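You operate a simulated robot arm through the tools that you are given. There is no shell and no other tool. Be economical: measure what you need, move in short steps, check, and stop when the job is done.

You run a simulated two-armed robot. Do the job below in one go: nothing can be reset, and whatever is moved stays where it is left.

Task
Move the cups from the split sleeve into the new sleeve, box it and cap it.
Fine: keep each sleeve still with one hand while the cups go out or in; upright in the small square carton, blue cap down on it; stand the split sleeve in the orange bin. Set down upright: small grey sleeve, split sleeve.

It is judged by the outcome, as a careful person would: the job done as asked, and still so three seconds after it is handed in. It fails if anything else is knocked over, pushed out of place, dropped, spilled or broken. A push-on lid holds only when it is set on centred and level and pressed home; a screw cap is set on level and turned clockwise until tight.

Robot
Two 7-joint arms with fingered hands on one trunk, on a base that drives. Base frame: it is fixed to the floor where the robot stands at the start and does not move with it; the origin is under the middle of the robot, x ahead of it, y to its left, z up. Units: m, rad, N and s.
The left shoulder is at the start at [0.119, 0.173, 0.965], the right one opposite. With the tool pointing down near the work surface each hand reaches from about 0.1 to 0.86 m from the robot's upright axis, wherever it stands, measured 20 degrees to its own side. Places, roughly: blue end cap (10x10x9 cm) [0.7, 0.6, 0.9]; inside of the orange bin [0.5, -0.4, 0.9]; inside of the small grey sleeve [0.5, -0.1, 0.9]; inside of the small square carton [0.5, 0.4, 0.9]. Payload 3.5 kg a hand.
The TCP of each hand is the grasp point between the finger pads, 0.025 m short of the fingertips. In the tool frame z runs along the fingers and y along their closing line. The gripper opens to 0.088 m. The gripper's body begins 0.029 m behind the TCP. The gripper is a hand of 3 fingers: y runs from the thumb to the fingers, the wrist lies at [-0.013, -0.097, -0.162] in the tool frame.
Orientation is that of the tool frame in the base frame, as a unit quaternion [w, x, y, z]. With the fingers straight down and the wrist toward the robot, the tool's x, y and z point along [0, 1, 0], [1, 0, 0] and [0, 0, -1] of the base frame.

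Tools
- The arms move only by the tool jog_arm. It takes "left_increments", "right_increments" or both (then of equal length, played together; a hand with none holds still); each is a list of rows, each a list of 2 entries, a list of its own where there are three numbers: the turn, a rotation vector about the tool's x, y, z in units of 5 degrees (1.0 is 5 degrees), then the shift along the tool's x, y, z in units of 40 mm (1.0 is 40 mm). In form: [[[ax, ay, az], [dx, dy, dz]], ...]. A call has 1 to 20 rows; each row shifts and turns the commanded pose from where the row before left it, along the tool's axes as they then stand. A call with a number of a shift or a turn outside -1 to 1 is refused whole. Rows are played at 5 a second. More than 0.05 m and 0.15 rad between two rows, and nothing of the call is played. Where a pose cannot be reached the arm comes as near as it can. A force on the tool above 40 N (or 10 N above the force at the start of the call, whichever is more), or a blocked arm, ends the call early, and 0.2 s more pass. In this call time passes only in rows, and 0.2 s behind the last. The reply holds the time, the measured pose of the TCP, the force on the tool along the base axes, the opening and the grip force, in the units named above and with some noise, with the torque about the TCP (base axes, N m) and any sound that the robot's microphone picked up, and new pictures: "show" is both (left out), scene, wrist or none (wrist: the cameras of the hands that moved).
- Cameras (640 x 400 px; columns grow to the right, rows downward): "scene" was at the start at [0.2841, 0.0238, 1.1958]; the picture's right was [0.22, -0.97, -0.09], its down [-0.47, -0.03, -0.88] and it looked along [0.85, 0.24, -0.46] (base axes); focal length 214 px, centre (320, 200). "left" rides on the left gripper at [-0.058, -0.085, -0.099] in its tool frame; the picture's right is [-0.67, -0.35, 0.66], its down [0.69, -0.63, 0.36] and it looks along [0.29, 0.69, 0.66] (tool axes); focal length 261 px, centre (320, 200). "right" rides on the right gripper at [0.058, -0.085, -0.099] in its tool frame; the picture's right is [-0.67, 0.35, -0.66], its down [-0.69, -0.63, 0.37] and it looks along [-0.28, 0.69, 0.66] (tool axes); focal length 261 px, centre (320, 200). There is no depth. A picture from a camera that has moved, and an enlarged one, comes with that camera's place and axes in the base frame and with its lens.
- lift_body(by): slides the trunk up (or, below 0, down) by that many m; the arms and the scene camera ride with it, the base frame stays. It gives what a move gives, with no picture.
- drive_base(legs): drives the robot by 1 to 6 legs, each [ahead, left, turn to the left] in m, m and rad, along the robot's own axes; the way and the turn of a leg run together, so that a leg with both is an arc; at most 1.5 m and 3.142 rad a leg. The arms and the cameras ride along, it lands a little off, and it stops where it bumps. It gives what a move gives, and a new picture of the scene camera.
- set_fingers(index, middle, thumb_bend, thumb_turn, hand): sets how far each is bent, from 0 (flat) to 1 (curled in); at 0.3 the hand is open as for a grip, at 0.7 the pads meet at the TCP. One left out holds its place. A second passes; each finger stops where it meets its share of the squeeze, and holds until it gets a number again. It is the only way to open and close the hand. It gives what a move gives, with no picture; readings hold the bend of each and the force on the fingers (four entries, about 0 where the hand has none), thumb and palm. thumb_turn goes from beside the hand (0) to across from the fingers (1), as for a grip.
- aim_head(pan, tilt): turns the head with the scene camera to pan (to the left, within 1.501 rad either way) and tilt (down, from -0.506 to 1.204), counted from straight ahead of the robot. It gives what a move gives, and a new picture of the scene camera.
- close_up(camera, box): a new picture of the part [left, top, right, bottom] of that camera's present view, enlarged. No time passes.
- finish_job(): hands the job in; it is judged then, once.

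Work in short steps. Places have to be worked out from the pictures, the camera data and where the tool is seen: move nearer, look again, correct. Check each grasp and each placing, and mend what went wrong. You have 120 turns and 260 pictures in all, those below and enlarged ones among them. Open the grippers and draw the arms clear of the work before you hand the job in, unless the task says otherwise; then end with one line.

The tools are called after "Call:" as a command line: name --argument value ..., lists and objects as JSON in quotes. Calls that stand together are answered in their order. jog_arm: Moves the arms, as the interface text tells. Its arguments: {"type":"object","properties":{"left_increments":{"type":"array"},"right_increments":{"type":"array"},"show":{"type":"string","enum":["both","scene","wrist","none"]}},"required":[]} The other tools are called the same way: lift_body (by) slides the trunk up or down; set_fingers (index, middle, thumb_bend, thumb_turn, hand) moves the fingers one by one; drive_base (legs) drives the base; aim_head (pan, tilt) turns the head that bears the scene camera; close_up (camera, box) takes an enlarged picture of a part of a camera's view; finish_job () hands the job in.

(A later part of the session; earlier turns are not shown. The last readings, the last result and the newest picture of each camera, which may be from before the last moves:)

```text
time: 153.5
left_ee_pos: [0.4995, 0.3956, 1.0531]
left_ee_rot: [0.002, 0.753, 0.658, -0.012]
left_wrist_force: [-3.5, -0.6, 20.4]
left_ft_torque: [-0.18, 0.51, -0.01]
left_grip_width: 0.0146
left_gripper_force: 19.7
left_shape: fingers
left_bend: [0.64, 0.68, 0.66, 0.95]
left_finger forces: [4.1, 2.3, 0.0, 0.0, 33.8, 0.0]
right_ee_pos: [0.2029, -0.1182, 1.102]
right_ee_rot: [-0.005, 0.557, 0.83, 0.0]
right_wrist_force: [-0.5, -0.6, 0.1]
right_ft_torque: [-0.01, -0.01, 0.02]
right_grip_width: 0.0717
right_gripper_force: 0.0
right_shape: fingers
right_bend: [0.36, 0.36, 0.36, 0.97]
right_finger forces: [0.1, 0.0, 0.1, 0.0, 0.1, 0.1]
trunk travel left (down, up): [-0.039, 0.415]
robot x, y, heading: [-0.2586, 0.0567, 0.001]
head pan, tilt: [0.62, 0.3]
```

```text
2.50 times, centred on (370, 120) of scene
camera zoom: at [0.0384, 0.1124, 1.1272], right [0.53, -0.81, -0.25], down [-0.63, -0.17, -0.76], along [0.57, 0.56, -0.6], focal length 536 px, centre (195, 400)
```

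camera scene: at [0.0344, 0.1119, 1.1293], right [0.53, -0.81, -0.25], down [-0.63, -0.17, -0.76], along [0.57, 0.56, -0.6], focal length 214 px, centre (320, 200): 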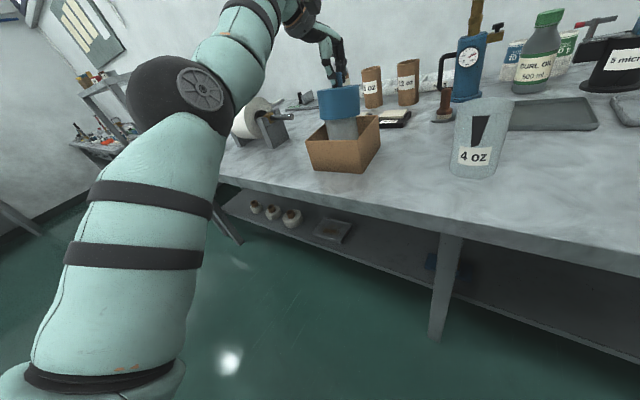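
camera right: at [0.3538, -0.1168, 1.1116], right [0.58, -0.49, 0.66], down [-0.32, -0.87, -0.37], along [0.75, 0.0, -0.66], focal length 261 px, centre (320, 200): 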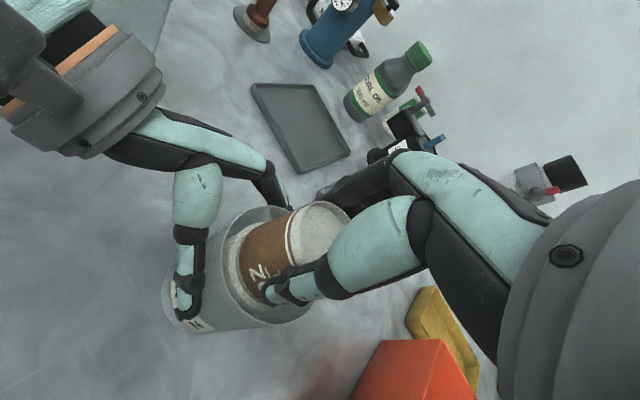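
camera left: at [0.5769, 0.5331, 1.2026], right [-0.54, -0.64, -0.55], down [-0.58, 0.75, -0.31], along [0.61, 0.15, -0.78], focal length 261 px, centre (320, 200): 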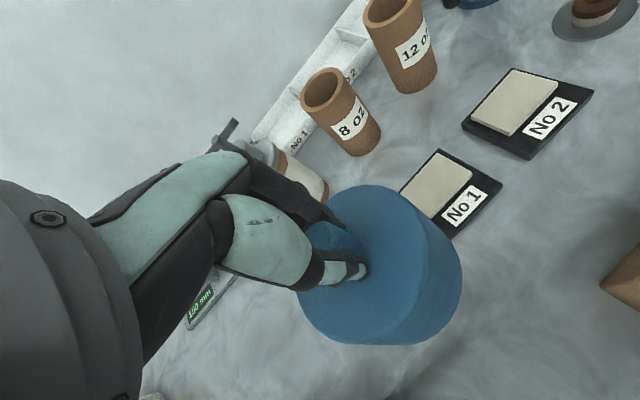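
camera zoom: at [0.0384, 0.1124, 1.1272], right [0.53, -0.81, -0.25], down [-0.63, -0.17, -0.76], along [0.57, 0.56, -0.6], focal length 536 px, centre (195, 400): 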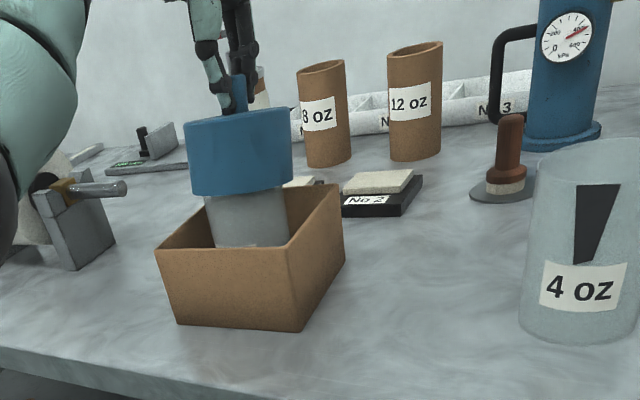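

Still 20 N loaded. I continue up in small steps, which doubles as the hold test.

Call:
jog_arm --left_increments '[[[0, 0, 0], [0, 0, -0.12]], [[0, 0, 0], [0, 0, -0.12]], [[0, 0, 0], [0, 0, -0.12]]]' --show "none"

Call:
close_up --camera "scene" --box '[310, 40, 430, 200]'

```text
time: 154.3
left_ee_pos: [0.4964, 0.4033, 1.0575]
left_ee_rot: [0.002, 0.752, 0.659, -0.014]
left_wrist_force: [-0.1, 0.6, 0.0]
left_ft_torque: [-0.03, 0.0, 0.01]
left_grip_width: 0.0146
left_gripper_force: 7.3
left_shape: fingers
left_bend: [0.64, 0.68, 0.64, 0.96]
left_finger forces: [4.6, 3.6, 0.1, 0.0, 6.3, 0.0]
left hand out of reach, approached as far as the arm can: row 1, 3
right_ee_pos: [0.2062, -0.1172, 1.1011]
right_ee_rot: [-0.006, 0.557, 0.831, -0.001]
right_wrist_force: [-0.2, -0.6, 0.6]
right_ft_torque: [0.04, -0.02, 0.01]
right_grip_width: 0.0719
right_gripper_force: 0.1
right_shape: fingers
right_bend: [0.36, 0.36, 0.36, 0.97]
right_finger forces: [0.0, 0.0, 0.0, 0.0, 0.1, 0.0]
trunk travel left (down, up): [-0.039, 0.415]
robot x, y, heading: [-0.2599, 0.0586, 0.004]
head pan, tilt: [0.62, 0.3]
```

```text
2.50 times, centred on (370, 120) of scene
camera zoom: at [0.0421, 0.1146, 1.1262], right [0.53, -0.81, -0.25], down [-0.63, -0.17, -0.76], along [0.57, 0.56, -0.6], focal length 536 px, centre (195, 400)
```

zoom: 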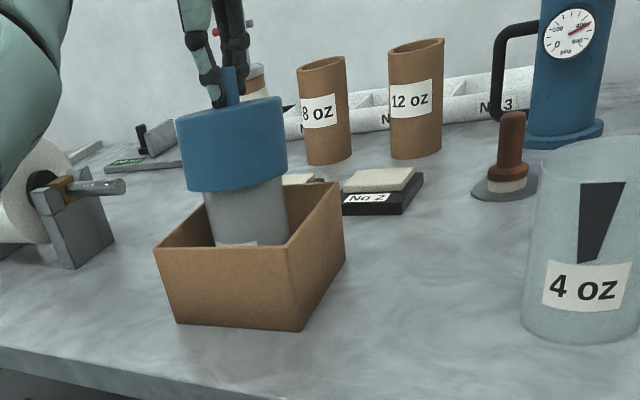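

The cap drifted about 8 mm to +y as the arm unloaded and isn't latched. I recentre it over the sleeve with a small base move and look from the wrist camera as well.

Call:
drive_base --legs '[[0.005, -0.009, 0]]'

Call:
close_up --camera "scene" --box '[320, 60, 400, 180]'

Call:
close_up --camera "left" --box '[280, 150, 600, 400]'

```text
time: 155.0
left_ee_pos: [0.5012, 0.3935, 1.0585]
left_ee_rot: [0.002, 0.752, 0.658, -0.013]
left_wrist_force: [0.3, 0.0, -0.4]
left_ft_torque: [-0.04, 0.01, 0.01]
left_grip_width: 0.0148
left_gripper_force: 7.4
left_shape: fingers
left_bend: [0.64, 0.68, 0.64, 0.96]
left_finger forces: [4.4, 3.8, 0.0, 0.0, 6.3, 0.0]
right_ee_pos: [0.2104, -0.1248, 1.1012]
right_ee_rot: [-0.006, 0.557, 0.83, -0.001]
right_wrist_force: [0.6, 0.0, 0.2]
right_ft_torque: [-0.01, 0.0, -0.01]
right_grip_width: 0.0717
right_gripper_force: 0.0
right_shape: fingers
right_bend: [0.36, 0.36, 0.36, 0.97]
right_finger forces: [0.0, 0.0, 0.0, 0.0, 0.0, 0.1]
trunk travel left (down, up): [-0.039, 0.415]
robot x, y, heading: [-0.2513, 0.0481, 0.003]
head pan, tilt: [0.62, 0.3]
camera scene: at [0.0468, 0.1058, 1.1266], right [0.53, -0.81, -0.25], down [-0.63, -0.17, -0.76], along [0.57, 0.56, -0.6], focal length 214 px, centre (320, 200)
```

scene: 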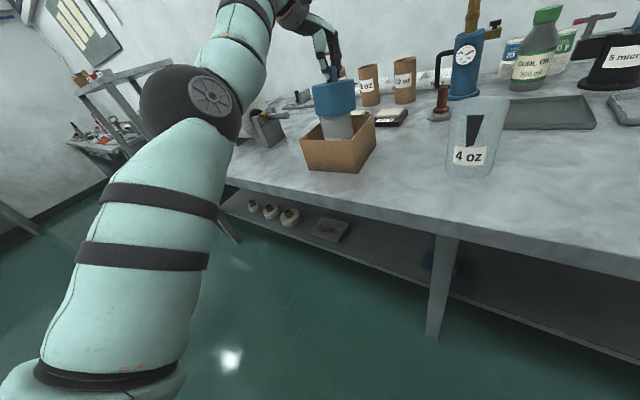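

```text
3.33 times, centred on (360, 120) of scene
camera zoom: at [0.0468, 0.1058, 1.1266], right [0.53, -0.81, -0.25], down [-0.63, -0.17, -0.76], along [0.57, 0.56, -0.6], focal length 715 px, centre (187, 467)
```

zoom: 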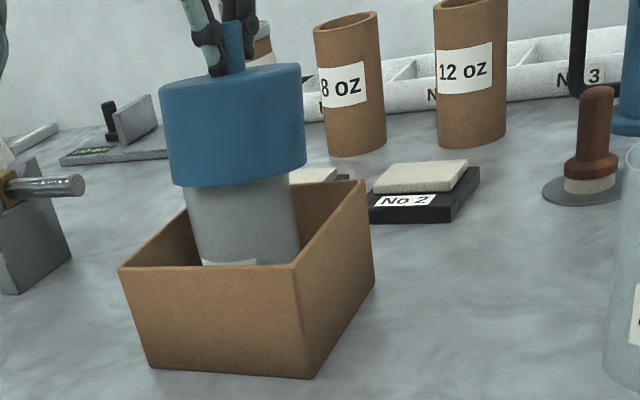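

```text
1.60 times, centred on (440, 275) of left
camera zoom: at [0.4103, 0.3479, 1.1617], right [-0.45, -0.63, -0.64], down [-0.54, 0.76, -0.37], along [0.72, 0.18, -0.68], focal length 417 px, centre (128, 80)
```

zoom: 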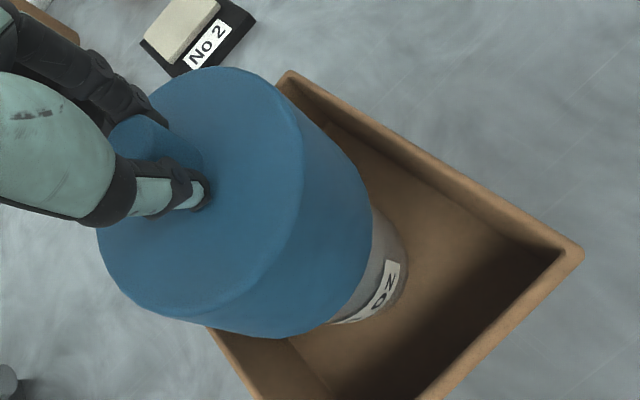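

The wrist view shows the sleeve never moved (still ≈(.4765,.396)); the cap is offset +x and leaning in my grip. I bring the hand back 1.8 cm and release so the cap settles level on the sleeve.

Call:
drive_base --legs '[[-0.019, 0.002, 0]]'

Call:
set_fingers --hand "left" --index 0.45 --middle 0.45 --thumb_bend 0.45

Call:
close_up --camera "left" --box '[280, 150, 600, 400]'

Call:
close_up --camera "scene" --box '[320, 60, 400, 180]'

```text
time: 155.8
left_ee_pos: [0.4842, 0.395, 1.0565]
left_ee_rot: [0.002, 0.752, 0.658, -0.013]
left_wrist_force: [-0.7, 0.8, -0.8]
left_ft_torque: [0.04, -0.03, 0.0]
left_grip_width: 0.0148
left_gripper_force: 7.8
left_shape: fingers
left_bend: [0.64, 0.68, 0.63, 0.96]
left_finger forces: [4.2, 4.0, 0.1, 0.0, 6.1, 0.0]
right_ee_pos: [0.1937, -0.1233, 1.0998]
right_ee_rot: [-0.007, 0.557, 0.83, -0.003]
right_wrist_force: [-0.2, 0.8, 0.0]
right_ft_torque: [0.03, -0.01, 0.03]
right_grip_width: 0.072
right_gripper_force: 0.1
right_shape: fingers
right_bend: [0.36, 0.36, 0.36, 0.97]
right_finger forces: [0.0, 0.0, 0.0, 0.0, 0.1, 0.0]
trunk travel left (down, up): [-0.039, 0.415]
robot x, y, heading: [-0.2673, 0.0513, -0.002]
head pan, tilt: [0.62, 0.3]
camera scene: at [0.0292, 0.1074, 1.1259], right [0.53, -0.81, -0.25], down [-0.63, -0.17, -0.75], along [0.57, 0.56, -0.61], focal length 214 px, centre (320, 200)
```

scene: 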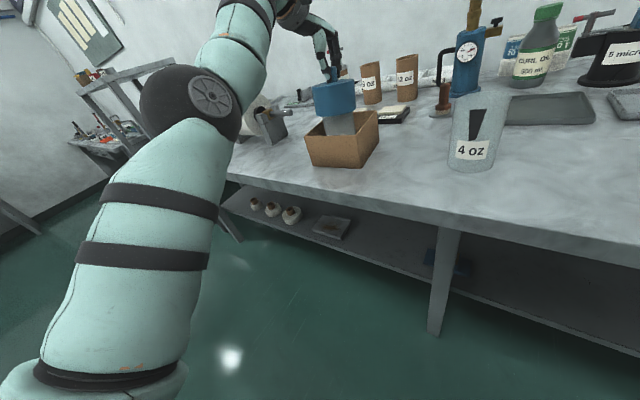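

```text
time: 156.8
left_ee_pos: [0.4826, 0.3955, 1.0578]
left_ee_rot: [0.002, 0.753, 0.658, -0.013]
left_wrist_force: [-0.2, -0.3, -0.4]
left_ft_torque: [0.02, 0.0, -0.02]
left_grip_width: 0.0519
left_gripper_force: 0.1
left_shape: fingers
left_bend: [0.45, 0.45, 0.45, 0.97]
left_finger forces: [0.0, 0.0, 0.1, 0.0, 0.0, 0.0]
right_ee_pos: [0.193, -0.1237, 1.1019]
right_ee_rot: [-0.006, 0.557, 0.831, -0.002]
right_wrist_force: [0.9, -0.5, -0.6]
right_ft_torque: [-0.02, -0.02, 0.0]
right_grip_width: 0.072
right_gripper_force: 0.0
right_shape: fingers
right_bend: [0.36, 0.36, 0.36, 0.97]
right_finger forces: [0.1, 0.1, 0.0, 0.1, 0.0, 0.0]
trunk travel left (down, up): [-0.039, 0.415]
robot x, y, heading: [-0.2689, 0.0565, 0.007]
head pan, tilt: [0.62, 0.3]
```

```text
1.60 times, centred on (440, 275) of left
camera zoom: at [0.3919, 0.3493, 1.1612], right [-0.45, -0.63, -0.63], down [-0.54, 0.76, -0.37], along [0.71, 0.18, -0.68], focal length 417 px, centre (128, 80)
```

zoom: 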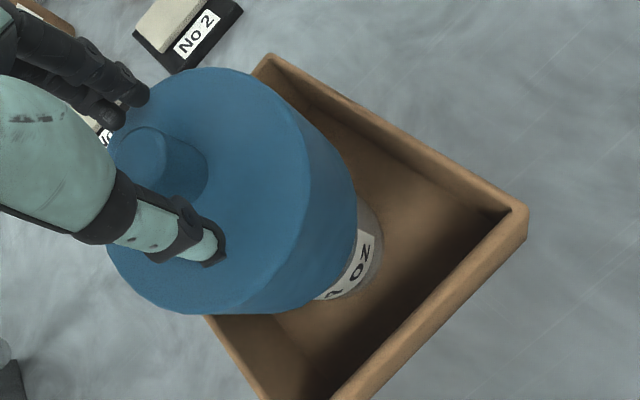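

```text
3.33 times, centred on (360, 120) of scene
camera zoom: at [0.0282, 0.1073, 1.1264], right [0.53, -0.81, -0.25], down [-0.63, -0.17, -0.76], along [0.57, 0.56, -0.6], focal length 715 px, centre (187, 467)
```

zoom: 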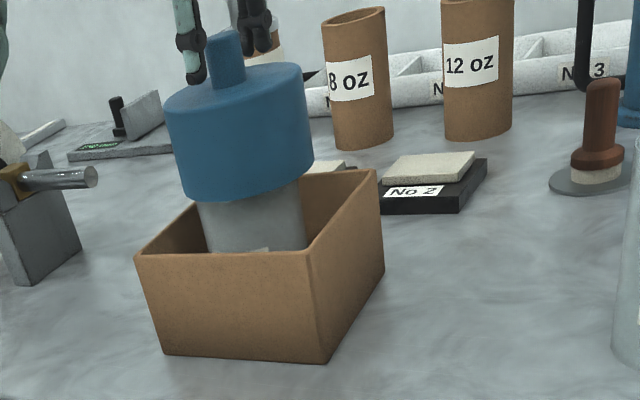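

The cap dropped onto the sleeve: axis ≈(.480,.394) versus sleeve (.4765,.396), level, skirt around the rim – a loose drop-over cap. I open wider and raise the trunk to clear it.

Call:
set_fingers --hand "left" --index 0.3 --middle 0.3 --thumb_bend 0.3

Call:
lift_body --by 0.06

Call:
close_up --camera "scene" --box '[320, 60, 420, 210]'

Call:
close_up --camera "left" --box '[280, 150, 600, 400]'

```text
time: 157.8
left_ee_pos: [0.4825, 0.3944, 1.0575]
left_ee_rot: [0.003, 0.753, 0.658, -0.013]
left_wrist_force: [-0.2, 0.8, -0.2]
left_ft_torque: [-0.02, -0.01, 0.03]
left_grip_width: 0.0844
left_gripper_force: 0.0
left_shape: fingers
left_bend: [0.3, 0.3, 0.3, 0.97]
left_finger forces: [0.1, 0.0, 0.0, 0.0, 0.0, 0.0]
right_ee_pos: [0.1918, -0.124, 1.1016]
right_ee_rot: [-0.006, 0.557, 0.831, -0.001]
right_wrist_force: [0.1, -0.1, -0.3]
right_ft_torque: [0.03, 0.02, -0.03]
right_grip_width: 0.0716
right_gripper_force: 0.1
right_shape: fingers
right_bend: [0.36, 0.36, 0.36, 0.97]
right_finger forces: [0.0, 0.0, 0.1, 0.0, 0.0, 0.1]
trunk travel left (down, up): [-0.039, 0.415]
robot x, y, heading: [-0.2696, 0.0501, 0.002]
head pan, tilt: [0.62, 0.3]
```

```text
time: 158.8
left_ee_pos: [0.4336, 0.394, 1.2012]
left_ee_rot: [0.039, 0.752, 0.657, 0.03]
left_wrist_force: [0.5, 0.4, -0.6]
left_ft_torque: [-0.01, 0.01, -0.01]
left_grip_width: 0.0846
left_gripper_force: 0.0
left_shape: fingers
left_bend: [0.3, 0.3, 0.3, 0.97]
left_finger forces: [0.0, 0.0, 0.0, 0.1, 0.0, 0.0]
right_ee_pos: [0.1942, -0.1237, 1.1593]
right_ee_rot: [-0.006, 0.557, 0.83, -0.001]
right_wrist_force: [0.2, 0.2, 0.4]
right_ft_torque: [0.01, 0.03, -0.01]
right_grip_width: 0.0719
right_gripper_force: 0.0
right_shape: fingers
right_bend: [0.36, 0.36, 0.36, 0.97]
right_finger forces: [0.0, 0.0, 0.1, 0.0, 0.0, 0.0]
trunk travel left (down, up): [-0.099, 0.355]
robot x, y, heading: [-0.2766, 0.0527, 0.006]
head pan, tilt: [0.62, 0.3]
```

```text
2.67 times, centred on (370, 135) of scene
camera zoom: at [-0.0283, 0.1071, 1.2225], right [0.55, -0.81, -0.19], down [-0.54, -0.17, -0.82], along [0.64, 0.56, -0.53], focal length 572 px, centre (187, 373)
```

zoom: 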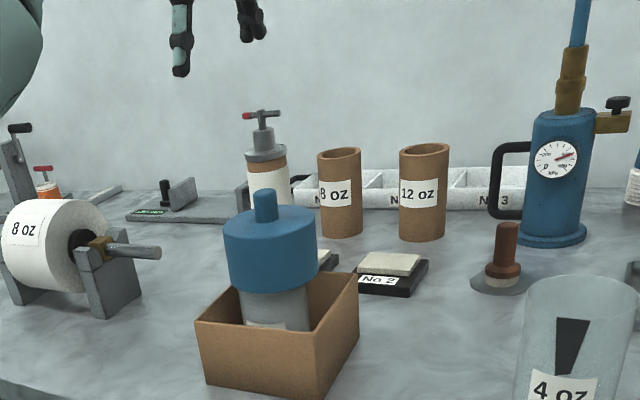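

```text
1.60 times, centred on (440, 275) of left
camera zoom: at [0.3319, 0.3494, 1.2945], right [-0.37, -0.63, -0.68], down [-0.49, 0.76, -0.43], along [0.79, 0.18, -0.59], focal length 417 px, centre (128, 80)
```

zoom: 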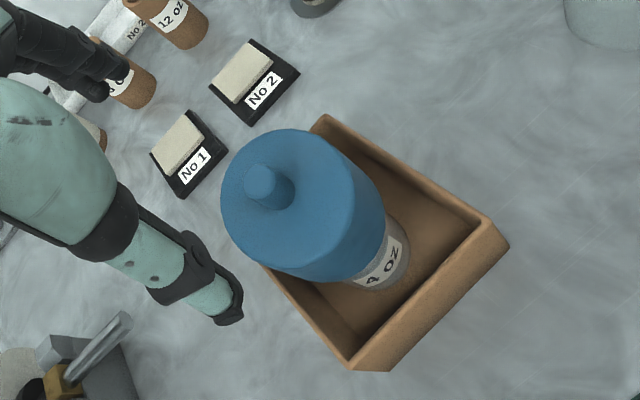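

The cap sits level on the sleeve in the carton. Now the split sleeve: I drive forward-left so the right hand can take it from above, and look.

Call:
drive_base --legs '[[0.155, 0.15, 0]]'

Call:
aim_head --pan 0.0 --tilt 0.5

Call:
close_up --camera "right" --box '[0, 0, 640, 400]'

```text
time: 160.5
left_ee_pos: [0.5866, 0.5461, 1.2038]
left_ee_rot: [0.039, 0.752, 0.657, 0.03]
left_wrist_force: [-0.3, -0.3, -0.9]
left_ft_torque: [-0.03, 0.01, -0.01]
left_grip_width: 0.0843
left_gripper_force: 0.0
left_shape: fingers
left_bend: [0.3, 0.3, 0.3, 0.97]
left_finger forces: [0.0, 0.1, 0.0, 0.1, 0.0, 0.0]
right_ee_pos: [0.3468, 0.0251, 1.16]
right_ee_rot: [-0.006, 0.557, 0.83, -0.001]
right_wrist_force: [-0.5, 0.5, -0.7]
right_ft_torque: [0.02, -0.01, -0.01]
right_grip_width: 0.0717
right_gripper_force: 0.1
right_shape: fingers
right_bend: [0.36, 0.36, 0.36, 0.97]
right_finger forces: [0.0, 0.0, 0.1, 0.0, 0.1, 0.0]
trunk travel left (down, up): [-0.099, 0.355]
robot x, y, heading: [-0.1168, 0.1982, 0.005]
head pan, tilt: [0.62, 0.3]
camera scene: at [0.1245, 0.2573, 1.223], right [0.55, -0.81, -0.19], down [-0.54, -0.17, -0.83], along [0.64, 0.56, -0.53], focal length 214 px, centre (320, 200)
```

scene: 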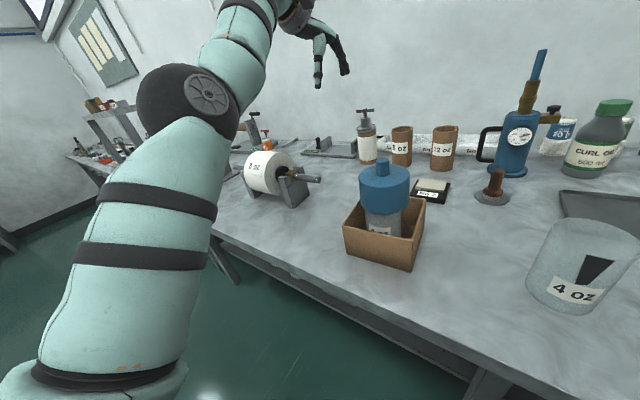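

```text
time: 161.5
left_ee_pos: [0.5868, 0.5445, 1.2037]
left_ee_rot: [0.039, 0.752, 0.657, 0.03]
left_wrist_force: [-0.3, -0.5, -0.4]
left_ft_torque: [-0.02, -0.02, 0.0]
left_grip_width: 0.0845
left_gripper_force: 0.1
left_shape: fingers
left_bend: [0.3, 0.3, 0.3, 0.97]
left_finger forces: [0.0, 0.1, 0.1, 0.1, 0.0, 0.0]
right_ee_pos: [0.3455, 0.0261, 1.1615]
right_ee_rot: [-0.006, 0.557, 0.831, -0.001]
right_wrist_force: [0.2, -0.8, -0.3]
right_ft_torque: [0.01, 0.01, 0.01]
right_grip_width: 0.072
right_gripper_force: 0.0
right_shape: fingers
right_bend: [0.36, 0.36, 0.36, 0.97]
right_finger forces: [0.1, 0.0, 0.0, 0.1, 0.0, 0.1]
trunk travel left (down, up): [-0.099, 0.355]
robot x, y, heading: [-0.1171, 0.1988, -0.0]
head pan, tilt: [0.0, 0.499]
camera scene: at [0.1329, 0.203, 1.2007], right [0.0, -1.0, 0.0], down [-0.74, 0.0, -0.68], along [0.68, 0.0, -0.74], focal length 214 px, centre (320, 200)
```

scene: 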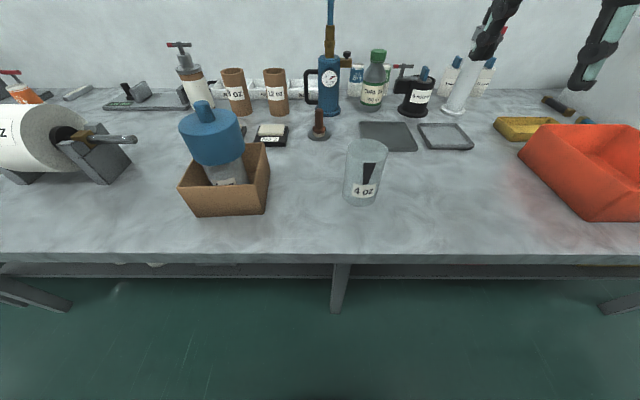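

```text
1.00 times, centred on (320, 200) of right
camera zoom: at [0.2467, 0.0457, 1.2615], right [0.58, -0.49, 0.65], down [-0.33, -0.87, -0.37], along [0.74, 0.0, -0.67], focal length 261 px, centre (320, 200)
```

zoom: 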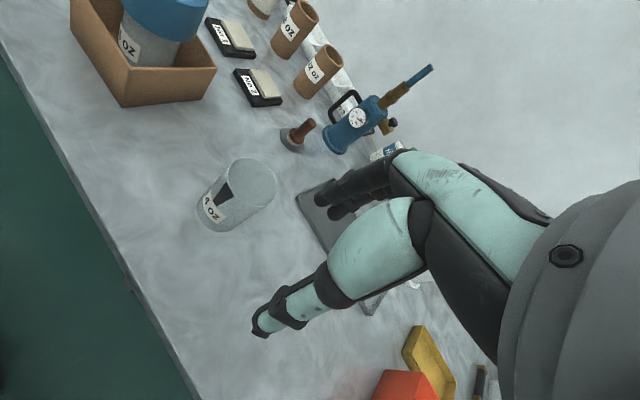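

Split sleeve at ≈(.467,.113), rim z≈.969. I open the right hand and move it above the sleeve.

Call:
set_fingers --hand "right" --index 0.26 --middle 0.26 --thumb_bend 0.26

Call:
jog_arm --right_increments '[[[0, 0, 0], [0.17, 0.726, 0.55]], [[0, 0, 0], [0.17, 0.726, 0.55]], [[0, 0, 0], [0.17, 0.726, 0.55]], [[0, 0, 0], [0.17, 0.726, 0.55]], [[0, 0, 0], [0.17, 0.726, 0.55]]]' --show "wrist"

Call:
close_up --camera "scene" --box '[300, 80, 440, 220]'

```text
time: 162.5
left_ee_pos: [0.5862, 0.5445, 1.2032]
left_ee_rot: [0.039, 0.752, 0.657, 0.029]
left_wrist_force: [0.4, 0.5, 0.6]
left_ft_torque: [0.03, 0.01, 0.02]
left_grip_width: 0.0846
left_gripper_force: 0.1
left_shape: fingers
left_bend: [0.3, 0.3, 0.3, 0.97]
left_finger forces: [0.0, 0.0, 0.1, 0.0, 0.0, 0.0]
right_ee_pos: [0.3463, 0.0262, 1.16]
right_ee_rot: [-0.006, 0.557, 0.831, -0.001]
right_wrist_force: [0.3, 0.5, -0.4]
right_ft_torque: [0.0, 0.0, -0.01]
right_grip_width: 0.0922
right_gripper_force: 0.0
right_shape: fingers
right_bend: [0.26, 0.26, 0.26, 0.97]
right_finger forces: [0.0, 0.1, 0.0, 0.1, 0.0, 0.0]
trunk travel left (down, up): [-0.099, 0.355]
robot x, y, heading: [-0.1171, 0.2, 0.005]
head pan, tilt: [0.0, 0.499]
```

```text
time: 163.7
left_ee_pos: [0.5869, 0.5453, 1.2025]
left_ee_rot: [0.04, 0.752, 0.657, 0.029]
left_wrist_force: [0.1, -0.6, -0.4]
left_ft_torque: [0.0, 0.02, 0.04]
left_grip_width: 0.0843
left_gripper_force: 0.0
left_shape: fingers
left_bend: [0.3, 0.3, 0.3, 0.97]
left_finger forces: [0.0, 0.0, 0.1, 0.0, 0.1, 0.0]
right_ee_pos: [0.4663, 0.1129, 1.0501]
right_ee_rot: [-0.007, 0.557, 0.831, -0.001]
right_wrist_force: [0.2, 0.8, -0.3]
right_ft_torque: [-0.01, 0.05, -0.01]
right_grip_width: 0.0917
right_gripper_force: 0.1
right_shape: fingers
right_bend: [0.26, 0.26, 0.26, 0.97]
right_finger forces: [0.1, 0.0, 0.1, 0.1, 0.0, 0.0]
trunk travel left (down, up): [-0.099, 0.355]
robot x, y, heading: [-0.119, 0.2018, 0.005]
head pan, tilt: [0.0, 0.499]
camera right: at [0.3672, 0.1336, 1.1501], right [0.58, -0.49, 0.65], down [-0.33, -0.87, -0.37], along [0.74, 0.0, -0.67], focal length 261 px, centre (320, 200)
```

right: 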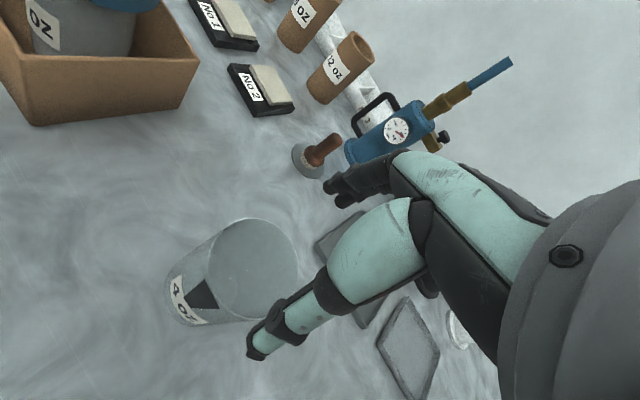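

```text
2.86 times, centred on (370, 150) of scene
camera zoom: at [0.1339, 0.2033, 1.2003], right [0.0, -1.0, 0.0], down [-0.74, 0.0, -0.67], along [0.67, 0.0, -0.74], focal length 613 px, centre (177, 343)
```

zoom: 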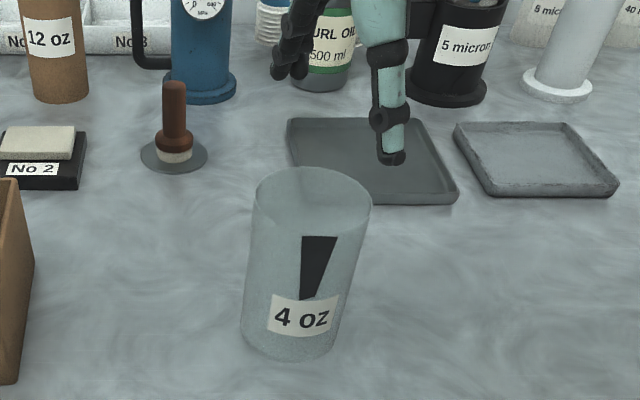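

Centred to ~2 mm. I lower over the rim to z≈.94.

Call:
jog_arm --right_increments '[[[0, 0, 0], [0.055, 0, 0.6]], [[0, 0, 0], [0, 0, 0.6]], [[0, 0, 0], [0, 0, 0.5]], [[0, 0, 0], [0, 0, 0.5]], [[0, 0, 0], [0, 0, 0.5]]]' --show "none"

Call:
set_fingers --hand "right" --index 0.46 --middle 0.46 --thumb_bend 0.46

Call:
close_up --camera "right" --box '[120, 120, 460, 390]'

Call:
close_up --camera "scene" --box '[300, 80, 440, 220]'

```text
time: 164.9
left_ee_pos: [0.5813, 0.5457, 1.209]
left_ee_rot: [0.042, 0.752, 0.657, 0.032]
left_wrist_force: [-0.4, -0.4, -0.1]
left_ft_torque: [0.04, -0.04, -0.01]
left_grip_width: 0.0845
left_gripper_force: 0.0
left_shape: fingers
left_bend: [0.3, 0.3, 0.3, 0.97]
left_finger forces: [0.1, 0.0, 0.0, 0.0, 0.0, 0.1]
right_ee_pos: [0.4623, 0.1168, 0.9493]
right_ee_rot: [-0.001, 0.557, 0.83, 0.005]
right_wrist_force: [8.6, -0.8, 38.3]
right_ft_torque: [0.59, -0.56, -0.13]
right_grip_width: 0.1077
right_gripper_force: 18.0
right_shape: fingers
right_bend: [0.18, 0.26, 0.25, 0.98]
right_finger forces: [27.2, 0.0, 0.0, 0.0, 8.4, 0.0]
trunk travel left (down, up): [-0.099, 0.355]
robot x, y, heading: [-0.1182, 0.1956, 0.005]
head pan, tilt: [0.0, 0.499]
```

```text
time: 165.6
left_ee_pos: [0.5829, 0.5444, 1.2046]
left_ee_rot: [0.04, 0.752, 0.658, 0.031]
left_wrist_force: [0.1, -0.3, 0.1]
left_ft_torque: [-0.01, 0.02, 0.02]
left_grip_width: 0.0845
left_gripper_force: 0.0
left_shape: fingers
left_bend: [0.3, 0.3, 0.3, 0.97]
left_finger forces: [0.1, 0.1, 0.0, 0.0, 0.1, 0.0]
right_ee_pos: [0.4633, 0.1175, 0.9503]
right_ee_rot: [-0.001, 0.557, 0.83, 0.007]
right_wrist_force: [-5.0, -1.5, 29.3]
right_ft_torque: [0.35, -0.59, 0.06]
right_grip_width: 0.0994
right_gripper_force: 32.1
right_shape: fingers
right_bend: [0.16, 0.37, 0.42, 0.96]
right_finger forces: [19.4, 13.1, 0.0, 0.1, 32.2, 0.1]
trunk travel left (down, up): [-0.099, 0.355]
robot x, y, heading: [-0.118, 0.2001, 0.005]
head pan, tilt: [0.0, 0.499]
stopped (right hand): the force on the tool passed its limit (the readings are from after the stop); the commanded pose is now the measured one
```

```text
1.48 times, centred on (290, 255) of right
camera zoom: at [0.3621, 0.1353, 1.0481], right [0.57, -0.49, 0.65], down [-0.32, -0.87, -0.38], along [0.75, 0.01, -0.66], focal length 386 px, centre (364, 118)
```

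zoom: 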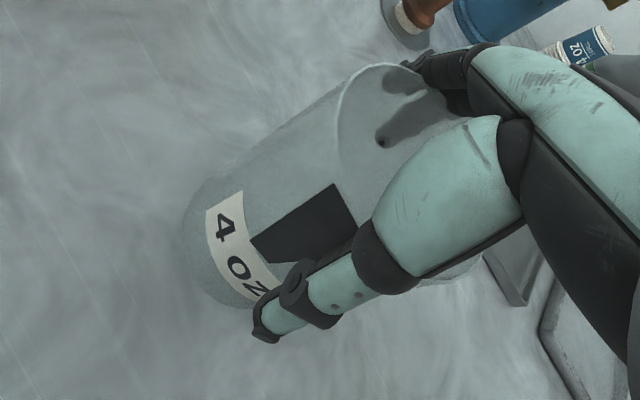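

```text
2.86 times, centred on (370, 150) of scene
camera zoom: at [0.1295, 0.2028, 1.2011], right [0.0, -1.0, 0.0], down [-0.74, 0.0, -0.68], along [0.68, 0.0, -0.74], focal length 613 px, centre (177, 343)
```

zoom: 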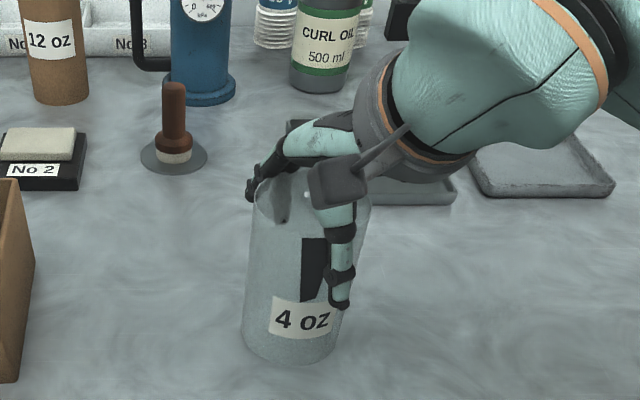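

The index finger landed on the rim. I open, lift clear, open the hand wider with a small shift toward the fingers, and retry.

Call:
set_fingers --hand "right" --index 0.26 --middle 0.26 --thumb_bend 0.26

Call:
jog_arm --right_increments '[[[0, 0, 0], [0, 0, -0.4]], [[0, 0, 0], [0, 0, -0.6]], [[0, 0, 0], [0, 0, -0.6]]]' --show "none"

Call:
set_fingers --hand "right" --index 0.18 --middle 0.18 --thumb_bend 0.18

Call:
close_up --camera "scene" --box '[300, 80, 440, 220]'

Call:
close_up --camera "right" --box '[120, 120, 460, 390]'

```text
time: 166.6
left_ee_pos: [0.5823, 0.5456, 1.2065]
left_ee_rot: [0.041, 0.752, 0.657, 0.03]
left_wrist_force: [0.4, 0.7, 0.3]
left_ft_torque: [-0.01, -0.01, 0.01]
left_grip_width: 0.0845
left_gripper_force: 0.0
left_shape: fingers
left_bend: [0.3, 0.3, 0.3, 0.97]
left_finger forces: [0.0, 0.1, 0.1, 0.1, 0.0, 0.0]
right_ee_pos: [0.4633, 0.1165, 0.9472]
right_ee_rot: [-0.002, 0.557, 0.831, 0.004]
right_wrist_force: [7.6, 1.2, 39.8]
right_ft_torque: [0.47, -0.43, -0.14]
right_grip_width: 0.1103
right_gripper_force: 21.5
right_shape: fingers
right_bend: [0.17, 0.26, 0.24, 0.97]
right_finger forces: [29.4, 0.0, 0.0, 0.0, 13.6, 0.1]
trunk travel left (down, up): [-0.099, 0.355]
robot x, y, heading: [-0.1135, 0.196, 0.006]
head pan, tilt: [0.0, 0.499]
```

```text
time: 167.4
left_ee_pos: [0.5864, 0.5463, 1.2036]
left_ee_rot: [0.039, 0.752, 0.657, 0.03]
left_wrist_force: [-0.1, -0.3, -0.7]
left_ft_torque: [0.05, 0.03, 0.03]
left_grip_width: 0.0842
left_gripper_force: 0.1
left_shape: fingers
left_bend: [0.3, 0.3, 0.3, 0.97]
left_finger forces: [0.0, 0.0, 0.1, 0.1, 0.0, 0.1]
right_ee_pos: [0.4645, 0.1162, 1.0079]
right_ee_rot: [-0.004, 0.557, 0.831, 0.001]
right_wrist_force: [0.4, -0.1, -0.3]
right_ft_torque: [-0.02, 0.02, 0.01]
right_grip_width: 0.093
right_gripper_force: 0.0
right_shape: fingers
right_bend: [0.26, 0.26, 0.26, 0.97]
right_finger forces: [0.0, 0.0, 0.1, 0.1, 0.0, 0.0]
trunk travel left (down, up): [-0.099, 0.355]
robot x, y, heading: [-0.1165, 0.2003, 0.005]
head pan, tilt: [0.0, 0.499]
```

```text
time: 168.4
left_ee_pos: [0.5851, 0.5459, 1.2032]
left_ee_rot: [0.039, 0.752, 0.657, 0.03]
left_wrist_force: [0.0, 0.0, 0.4]
left_ft_torque: [0.04, 0.01, 0.02]
left_grip_width: 0.0844
left_gripper_force: 0.1
left_shape: fingers
left_bend: [0.3, 0.3, 0.3, 0.97]
left_finger forces: [0.1, 0.0, 0.1, 0.0, 0.0, 0.1]
right_ee_pos: [0.4644, 0.115, 1.0066]
right_ee_rot: [-0.004, 0.557, 0.831, 0.001]
right_wrist_force: [0.3, 0.2, -1.0]
right_ft_torque: [-0.04, 0.0, -0.03]
right_grip_width: 0.1065
right_gripper_force: 0.0
right_shape: fingers
right_bend: [0.18, 0.18, 0.18, 0.97]
right_finger forces: [0.0, 0.1, 0.0, 0.0, 0.0, 0.1]
trunk travel left (down, up): [-0.099, 0.355]
robot x, y, heading: [-0.1205, 0.2023, 0.001]
head pan, tilt: [0.0, 0.499]
```

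```text
2.86 times, centred on (370, 150) of scene
camera zoom: at [0.133, 0.2028, 1.2006], right [0.0, -1.0, 0.0], down [-0.74, 0.0, -0.67], along [0.67, 0.0, -0.74], focal length 613 px, centre (177, 343)
```

zoom: 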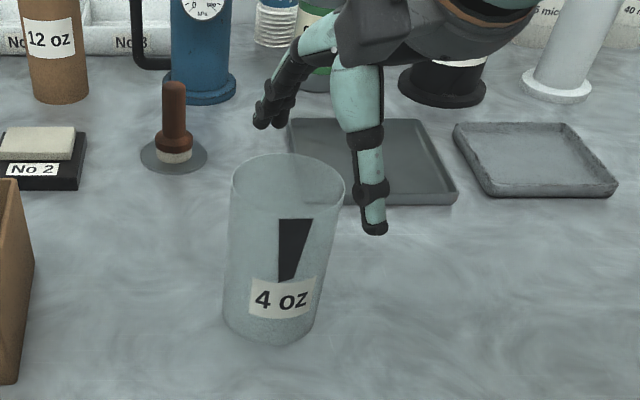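

```text
1.48 times, centred on (290, 255) of right
camera zoom: at [0.3648, 0.1353, 1.1082], right [0.58, -0.49, 0.65], down [-0.32, -0.87, -0.37], along [0.75, 0.0, -0.66], focal length 386 px, centre (364, 118)
```

zoom: 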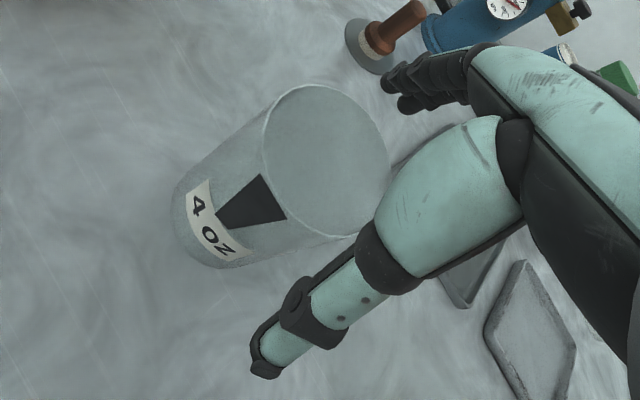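

The sleeve slid to ≈(.482,.128) but stands. I shift the hand accordingly and descend with the wider opening.

Call:
jog_arm --right_increments '[[[0, 0, 0], [0.12, 0.52, -0.1]], [[0, 0, 0], [0, 0, 0.45]], [[0, 0, 0], [0, 0, 0.4]], [[0, 0, 0], [0, 0, 0.4]], [[0, 0, 0], [0, 0, 0.4]]]' --show "none"

Call:
set_fingers --hand "right" --index 0.45 --middle 0.45 --thumb_bend 0.45

Call:
close_up --camera "right" --box '[120, 120, 460, 390]'

Call:
close_up --camera "scene" --box '[300, 80, 440, 220]'

```text
time: 169.6
left_ee_pos: [0.5863, 0.5446, 1.2054]
left_ee_rot: [0.04, 0.753, 0.656, 0.029]
left_wrist_force: [0.2, 0.5, 0.3]
left_ft_torque: [-0.02, 0.01, -0.01]
left_grip_width: 0.0845
left_gripper_force: 0.0
left_shape: fingers
left_bend: [0.3, 0.3, 0.3, 0.97]
left_finger forces: [0.0, 0.0, 0.0, 0.1, 0.0, 0.0]
right_ee_pos: [0.4824, 0.1284, 0.9481]
right_ee_rot: [-0.003, 0.557, 0.831, 0.004]
right_wrist_force: [3.8, -0.5, 10.7]
right_ft_torque: [0.1, -0.07, -0.01]
right_grip_width: 0.1114
right_gripper_force: 5.7
right_shape: fingers
right_bend: [0.16, 0.18, 0.18, 0.98]
right_finger forces: [7.9, 0.1, 0.0, 0.1, 3.7, 0.0]
trunk travel left (down, up): [-0.099, 0.355]
robot x, y, heading: [-0.1148, 0.1978, -0.001]
head pan, tilt: [0.0, 0.499]
```

```text
time: 170.6
left_ee_pos: [0.5835, 0.5452, 1.205]
left_ee_rot: [0.041, 0.752, 0.657, 0.031]
left_wrist_force: [0.7, 0.0, 0.5]
left_ft_torque: [0.01, 0.01, -0.02]
left_grip_width: 0.0843
left_gripper_force: 0.1
left_shape: fingers
left_bend: [0.3, 0.3, 0.3, 0.97]
left_finger forces: [0.0, 0.0, 0.0, 0.1, 0.0, 0.0]
right_ee_pos: [0.4812, 0.1291, 0.9483]
right_ee_rot: [-0.002, 0.557, 0.831, 0.004]
right_wrist_force: [8.0, -0.6, 28.1]
right_ft_torque: [0.43, -0.72, 0.03]
right_grip_width: 0.099
right_gripper_force: 32.6
right_shape: fingers
right_bend: [0.17, 0.36, 0.39, 0.97]
right_finger forces: [26.2, 13.6, 0.0, 0.0, 25.8, 0.0]
trunk travel left (down, up): [-0.099, 0.355]
robot x, y, heading: [-0.1164, 0.2009, 0.006]
head pan, tilt: [0.0, 0.499]
```

```text
1.48 times, centred on (290, 255) of right
camera zoom: at [0.3806, 0.1478, 1.0486], right [0.58, -0.49, 0.65], down [-0.32, -0.87, -0.37], along [0.75, 0.0, -0.66], focal length 386 px, centre (364, 118)
```

zoom: 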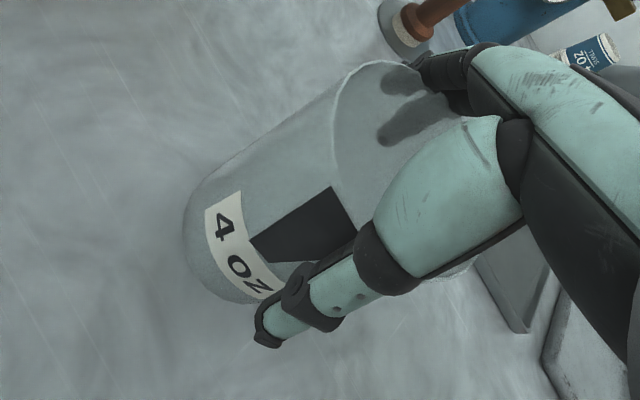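

```text
2.86 times, centred on (370, 150) of scene
camera zoom: at [0.1305, 0.2031, 1.2015], right [0.0, -1.0, 0.0], down [-0.74, 0.0, -0.68], along [0.68, 0.0, -0.74], focal length 613 px, centre (177, 343)
```

zoom: 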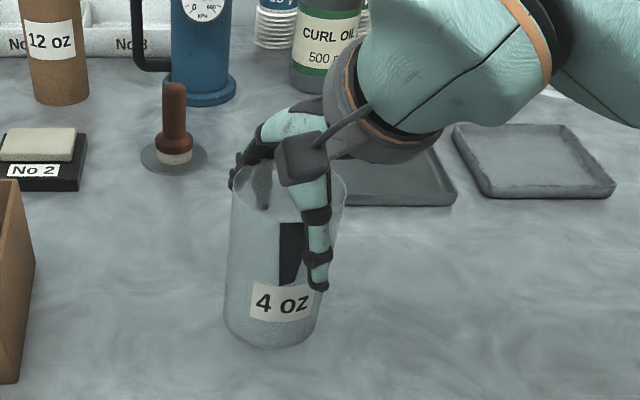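

It's clamped firmly (thumb against both fingers). I lift 3 cm slowly and check it follows upright.

Call:
jog_arm --right_increments '[[[0, 0, 0], [0, 0, -0.2]], [[0, 0, 0], [0, 0, -0.25]], [[0, 0, 0], [0, 0, -0.3]], [[0, 0, 0], [0, 0, -0.3]]]' --show "none"

Call:
close_up --camera "scene" --box '[280, 60, 440, 220]'

```text
time: 171.6
left_ee_pos: [0.5867, 0.5441, 1.2035]
left_ee_rot: [0.039, 0.752, 0.657, 0.029]
left_wrist_force: [0.3, -0.4, -0.3]
left_ft_torque: [0.01, 0.0, 0.02]
left_grip_width: 0.0846
left_gripper_force: 0.1
left_shape: fingers
left_bend: [0.3, 0.3, 0.3, 0.97]
left_finger forces: [0.1, 0.0, 0.0, 0.0, 0.0, 0.1]
right_ee_pos: [0.4823, 0.1282, 0.9881]
right_ee_rot: [-0.005, 0.556, 0.831, 0.0]
right_wrist_force: [0.9, -0.4, -0.9]
right_ft_torque: [-0.01, -0.01, -0.02]
right_grip_width: 0.0831
right_gripper_force: 11.5
right_shape: fingers
right_bend: [0.23, 0.39, 0.42, 0.97]
right_finger forces: [4.4, 7.0, 0.1, 0.0, 11.8, 0.0]
trunk travel left (down, up): [-0.099, 0.355]
robot x, y, heading: [-0.116, 0.198, 0.008]
head pan, tilt: [0.0, 0.499]
```

```text
2.50 times, centred on (360, 140) of scene
camera zoom: at [0.133, 0.2029, 1.2006], right [0.0, -1.0, 0.0], down [-0.74, 0.0, -0.67], along [0.67, 0.0, -0.74], focal length 536 px, centre (220, 350)
```

zoom: 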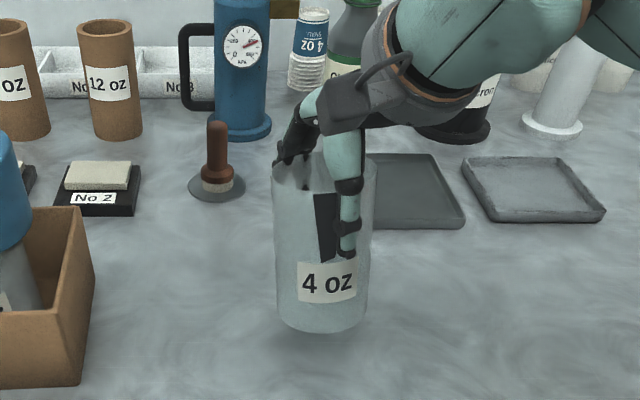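

It lifts upright with a firm grip. I raise it to clear the bin rim and drive right to the orange bin.

Call:
jog_arm --right_increments '[[[0, 0, 0], [0, 0, -0.6]], [[0, 0, 0], [0, 0, -0.8]], [[0, 0, 0], [0, 0, -0.8]], [[0, 0, 0], [0, 0, -0.8]]]' --show "none"

Call:
drive_base --legs '[[0.01, -0.27, 0], [0.008, -0.26, 0]]'

Call:
aim_head --pan -0.2 --tilt 0.55

```text
time: 172.6
left_ee_pos: [0.5871, 0.545, 1.2039]
left_ee_rot: [0.039, 0.752, 0.657, 0.03]
left_wrist_force: [0.1, -1.6, -1.2]
left_ft_torque: [0.03, 0.03, 0.05]
left_grip_width: 0.0843
left_gripper_force: 0.1
left_shape: fingers
left_bend: [0.3, 0.3, 0.3, 0.97]
left_finger forces: [0.0, 0.1, 0.1, 0.1, 0.0, 0.1]
right_ee_pos: [0.483, 0.1272, 1.1098]
right_ee_rot: [-0.005, 0.557, 0.83, 0.001]
right_wrist_force: [-0.7, -0.1, -0.1]
right_ft_torque: [0.0, 0.02, -0.01]
right_grip_width: 0.0829
right_gripper_force: 11.7
right_shape: fingers
right_bend: [0.24, 0.39, 0.42, 0.97]
right_finger forces: [4.3, 7.0, 0.0, 0.1, 11.5, 0.0]
trunk travel left (down, up): [-0.099, 0.355]
robot x, y, heading: [-0.1167, 0.1996, 0.005]
head pan, tilt: [0.0, 0.499]
```

```text
time: 175.9
left_ee_pos: [0.6065, 0.0136, 1.2024]
left_ee_rot: [0.04, 0.752, 0.657, 0.03]
left_wrist_force: [-0.1, -0.9, -0.2]
left_ft_torque: [0.02, 0.01, -0.03]
left_grip_width: 0.0846
left_gripper_force: 0.1
left_shape: fingers
left_bend: [0.3, 0.3, 0.3, 0.97]
left_finger forces: [0.1, 0.1, 0.1, 0.0, 0.1, 0.1]
right_ee_pos: [0.5043, -0.405, 1.1088]
right_ee_rot: [-0.003, 0.557, 0.831, 0.002]
right_wrist_force: [1.1, -0.1, -0.4]
right_ft_torque: [0.03, 0.02, -0.02]
right_grip_width: 0.0831
right_gripper_force: 11.6
right_shape: fingers
right_bend: [0.24, 0.39, 0.42, 0.97]
right_finger forces: [4.3, 7.0, 0.0, 0.0, 11.5, 0.0]
trunk travel left (down, up): [-0.099, 0.355]
robot x, y, heading: [-0.0955, -0.3297, 0.005]
head pan, tilt: [0.0, 0.499]
camera scene: at [0.1538, -0.3299, 1.2006], right [0.01, -1.0, 0.0], down [-0.74, 0.0, -0.67], along [0.67, 0.0, -0.74], focal length 214 px, centre (320, 200)
```

scene: 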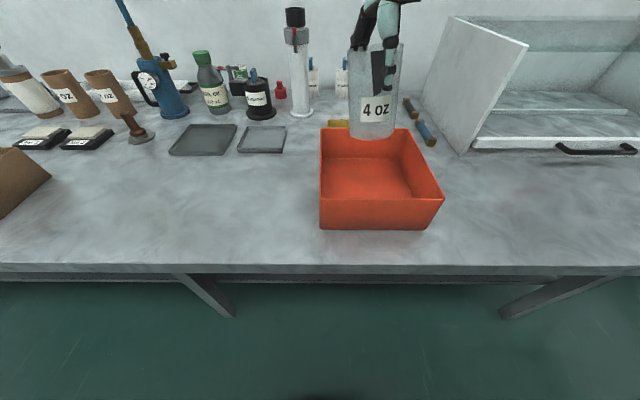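

```text
time: 176.7
left_ee_pos: [0.6069, 0.0128, 1.2035]
left_ee_rot: [0.039, 0.752, 0.658, 0.029]
left_wrist_force: [-0.6, -0.1, -0.3]
left_ft_torque: [-0.01, -0.01, 0.0]
left_grip_width: 0.0844
left_gripper_force: 0.0
left_shape: fingers
left_bend: [0.3, 0.3, 0.3, 0.97]
left_finger forces: [0.0, 0.0, 0.0, 0.1, 0.0, 0.1]
right_ee_pos: [0.5042, -0.4042, 1.1093]
right_ee_rot: [-0.005, 0.556, 0.831, 0.002]
right_wrist_force: [0.0, -0.1, -0.9]
right_ft_torque: [-0.01, 0.04, 0.01]
right_grip_width: 0.0826
right_gripper_force: 11.4
right_shape: fingers
right_bend: [0.24, 0.39, 0.42, 0.97]
right_finger forces: [4.3, 7.0, 0.1, 0.1, 11.5, 0.0]
trunk travel left (down, up): [-0.099, 0.355]
robot x, y, heading: [-0.1022, -0.3375, 0.009]
head pan, tilt: [-0.201, 0.55]
camera scene: at [0.1496, -0.3476, 1.1973], right [-0.18, -0.98, 0.06], down [-0.76, 0.1, -0.64], along [0.62, -0.17, -0.77], focal length 214 px, centre (320, 200)
```

scene: 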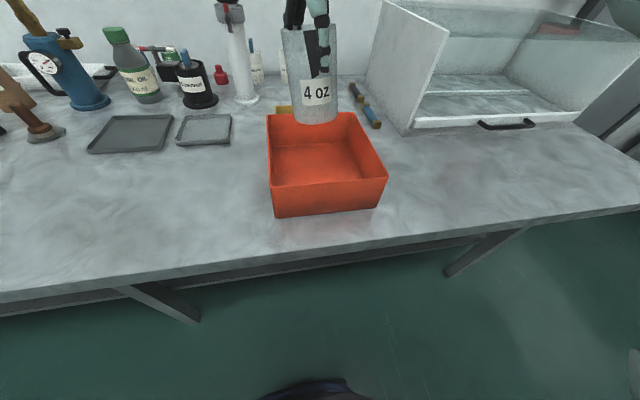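

Bin interior centre ≈(.51,-.445), rim ≈.95. I shift 3.5 cm right and lower to just above its floor.

Call:
jog_arm --right_increments '[[[0, 0, 0], [-0.88, -0.23, 0]], [[0, 0, 0], [0, 0, 0.6]], [[0, 0, 0], [0, 0, 0.6]], [[0, 0, 0], [0, 0, 0.6]], [[0, 0, 0], [0, 0, 0.6]], [[0, 0, 0], [0, 0, 0.5]], [[0, 0, 0], [0, 0, 0.4]]]' --show "none"

Call:
close_up --camera "scene" --box '[230, 60, 410, 230]'

```text
time: 178.3
left_ee_pos: [0.6078, 0.013, 1.2032]
left_ee_rot: [0.038, 0.752, 0.657, 0.029]
left_wrist_force: [-0.2, -0.2, 0.3]
left_ft_torque: [0.0, 0.02, 0.0]
left_grip_width: 0.0845
left_gripper_force: 0.0
left_shape: fingers
left_bend: [0.3, 0.3, 0.3, 0.97]
left_finger forces: [0.0, 0.0, 0.0, 0.1, 0.0, 0.0]
right_ee_pos: [0.5075, -0.4393, 0.9771]
right_ee_rot: [-0.004, 0.556, 0.831, 0.001]
right_wrist_force: [-0.2, -0.6, -0.2]
right_ft_torque: [0.0, -0.02, 0.02]
right_grip_width: 0.0824
right_gripper_force: 11.0
right_shape: fingers
right_bend: [0.24, 0.39, 0.41, 0.97]
right_finger forces: [4.2, 6.9, 0.0, 0.0, 11.1, 0.0]
trunk travel left (down, up): [-0.099, 0.355]
robot x, y, heading: [-0.0984, -0.3316, 0.011]
head pan, tilt: [-0.201, 0.55]
```

```text
2.35 times, centred on (320, 145) of scene
camera zoom: at [0.1498, -0.3477, 1.1972], right [-0.18, -0.98, 0.06], down [-0.76, 0.1, -0.64], along [0.62, -0.17, -0.77], focal length 505 px, centre (320, 329)
```

zoom: 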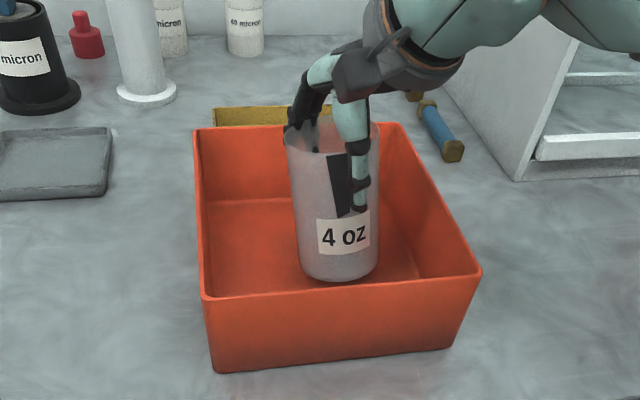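

Good – the sleeve is inside the bin, upright and clear of the walls. I lower in small steps until it touches the floor.

Call:
jog_arm --right_increments '[[[0, 0, 0], [0, 0, 0.15]], [[0, 0, 0], [0, 0, 0.15]], [[0, 0, 0], [0, 0, 0.1]], [[0, 0, 0], [0, 0, 0.08]], [[0, 0, 0], [0, 0, 0.06]], [[0, 0, 0], [0, 0, 0.06]]]' --show "none"

Call:
close_up --camera "scene" --box '[230, 60, 410, 230]'

```text
time: 179.7
left_ee_pos: [0.601, 0.0135, 1.207]
left_ee_rot: [0.041, 0.752, 0.657, 0.032]
left_wrist_force: [-0.2, 0.0, -0.1]
left_ft_torque: [-0.05, 0.02, 0.01]
left_grip_width: 0.0843
left_gripper_force: 0.1
left_shape: fingers
left_bend: [0.3, 0.3, 0.3, 0.97]
left_finger forces: [0.0, 0.1, 0.0, 0.0, 0.0, 0.0]
right_ee_pos: [0.5046, -0.4394, 0.9575]
right_ee_rot: [-0.001, 0.555, 0.832, 0.006]
right_wrist_force: [-1.4, -2.5, 33.0]
right_ft_torque: [0.51, -0.79, -0.03]
right_grip_width: 0.0888
right_gripper_force: 22.7
right_shape: fingers
right_bend: [0.2, 0.39, 0.43, 0.97]
right_finger forces: [19.0, 5.9, 0.0, 0.0, 19.3, 0.0]
trunk travel left (down, up): [-0.099, 0.355]
robot x, y, heading: [-0.0982, -0.3318, 0.01]
head pan, tilt: [-0.201, 0.55]
```

```text
2.35 times, centred on (320, 145) of scene
camera zoom: at [0.1442, -0.3474, 1.1989], right [-0.18, -0.98, 0.06], down [-0.76, 0.1, -0.64], along [0.63, -0.17, -0.76], focal length 505 px, centre (320, 329)
```

zoom: 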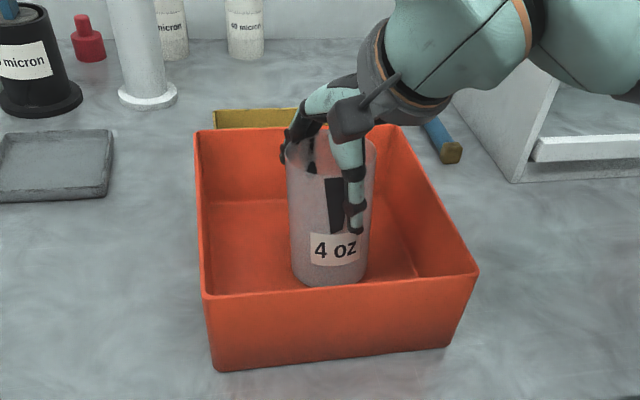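

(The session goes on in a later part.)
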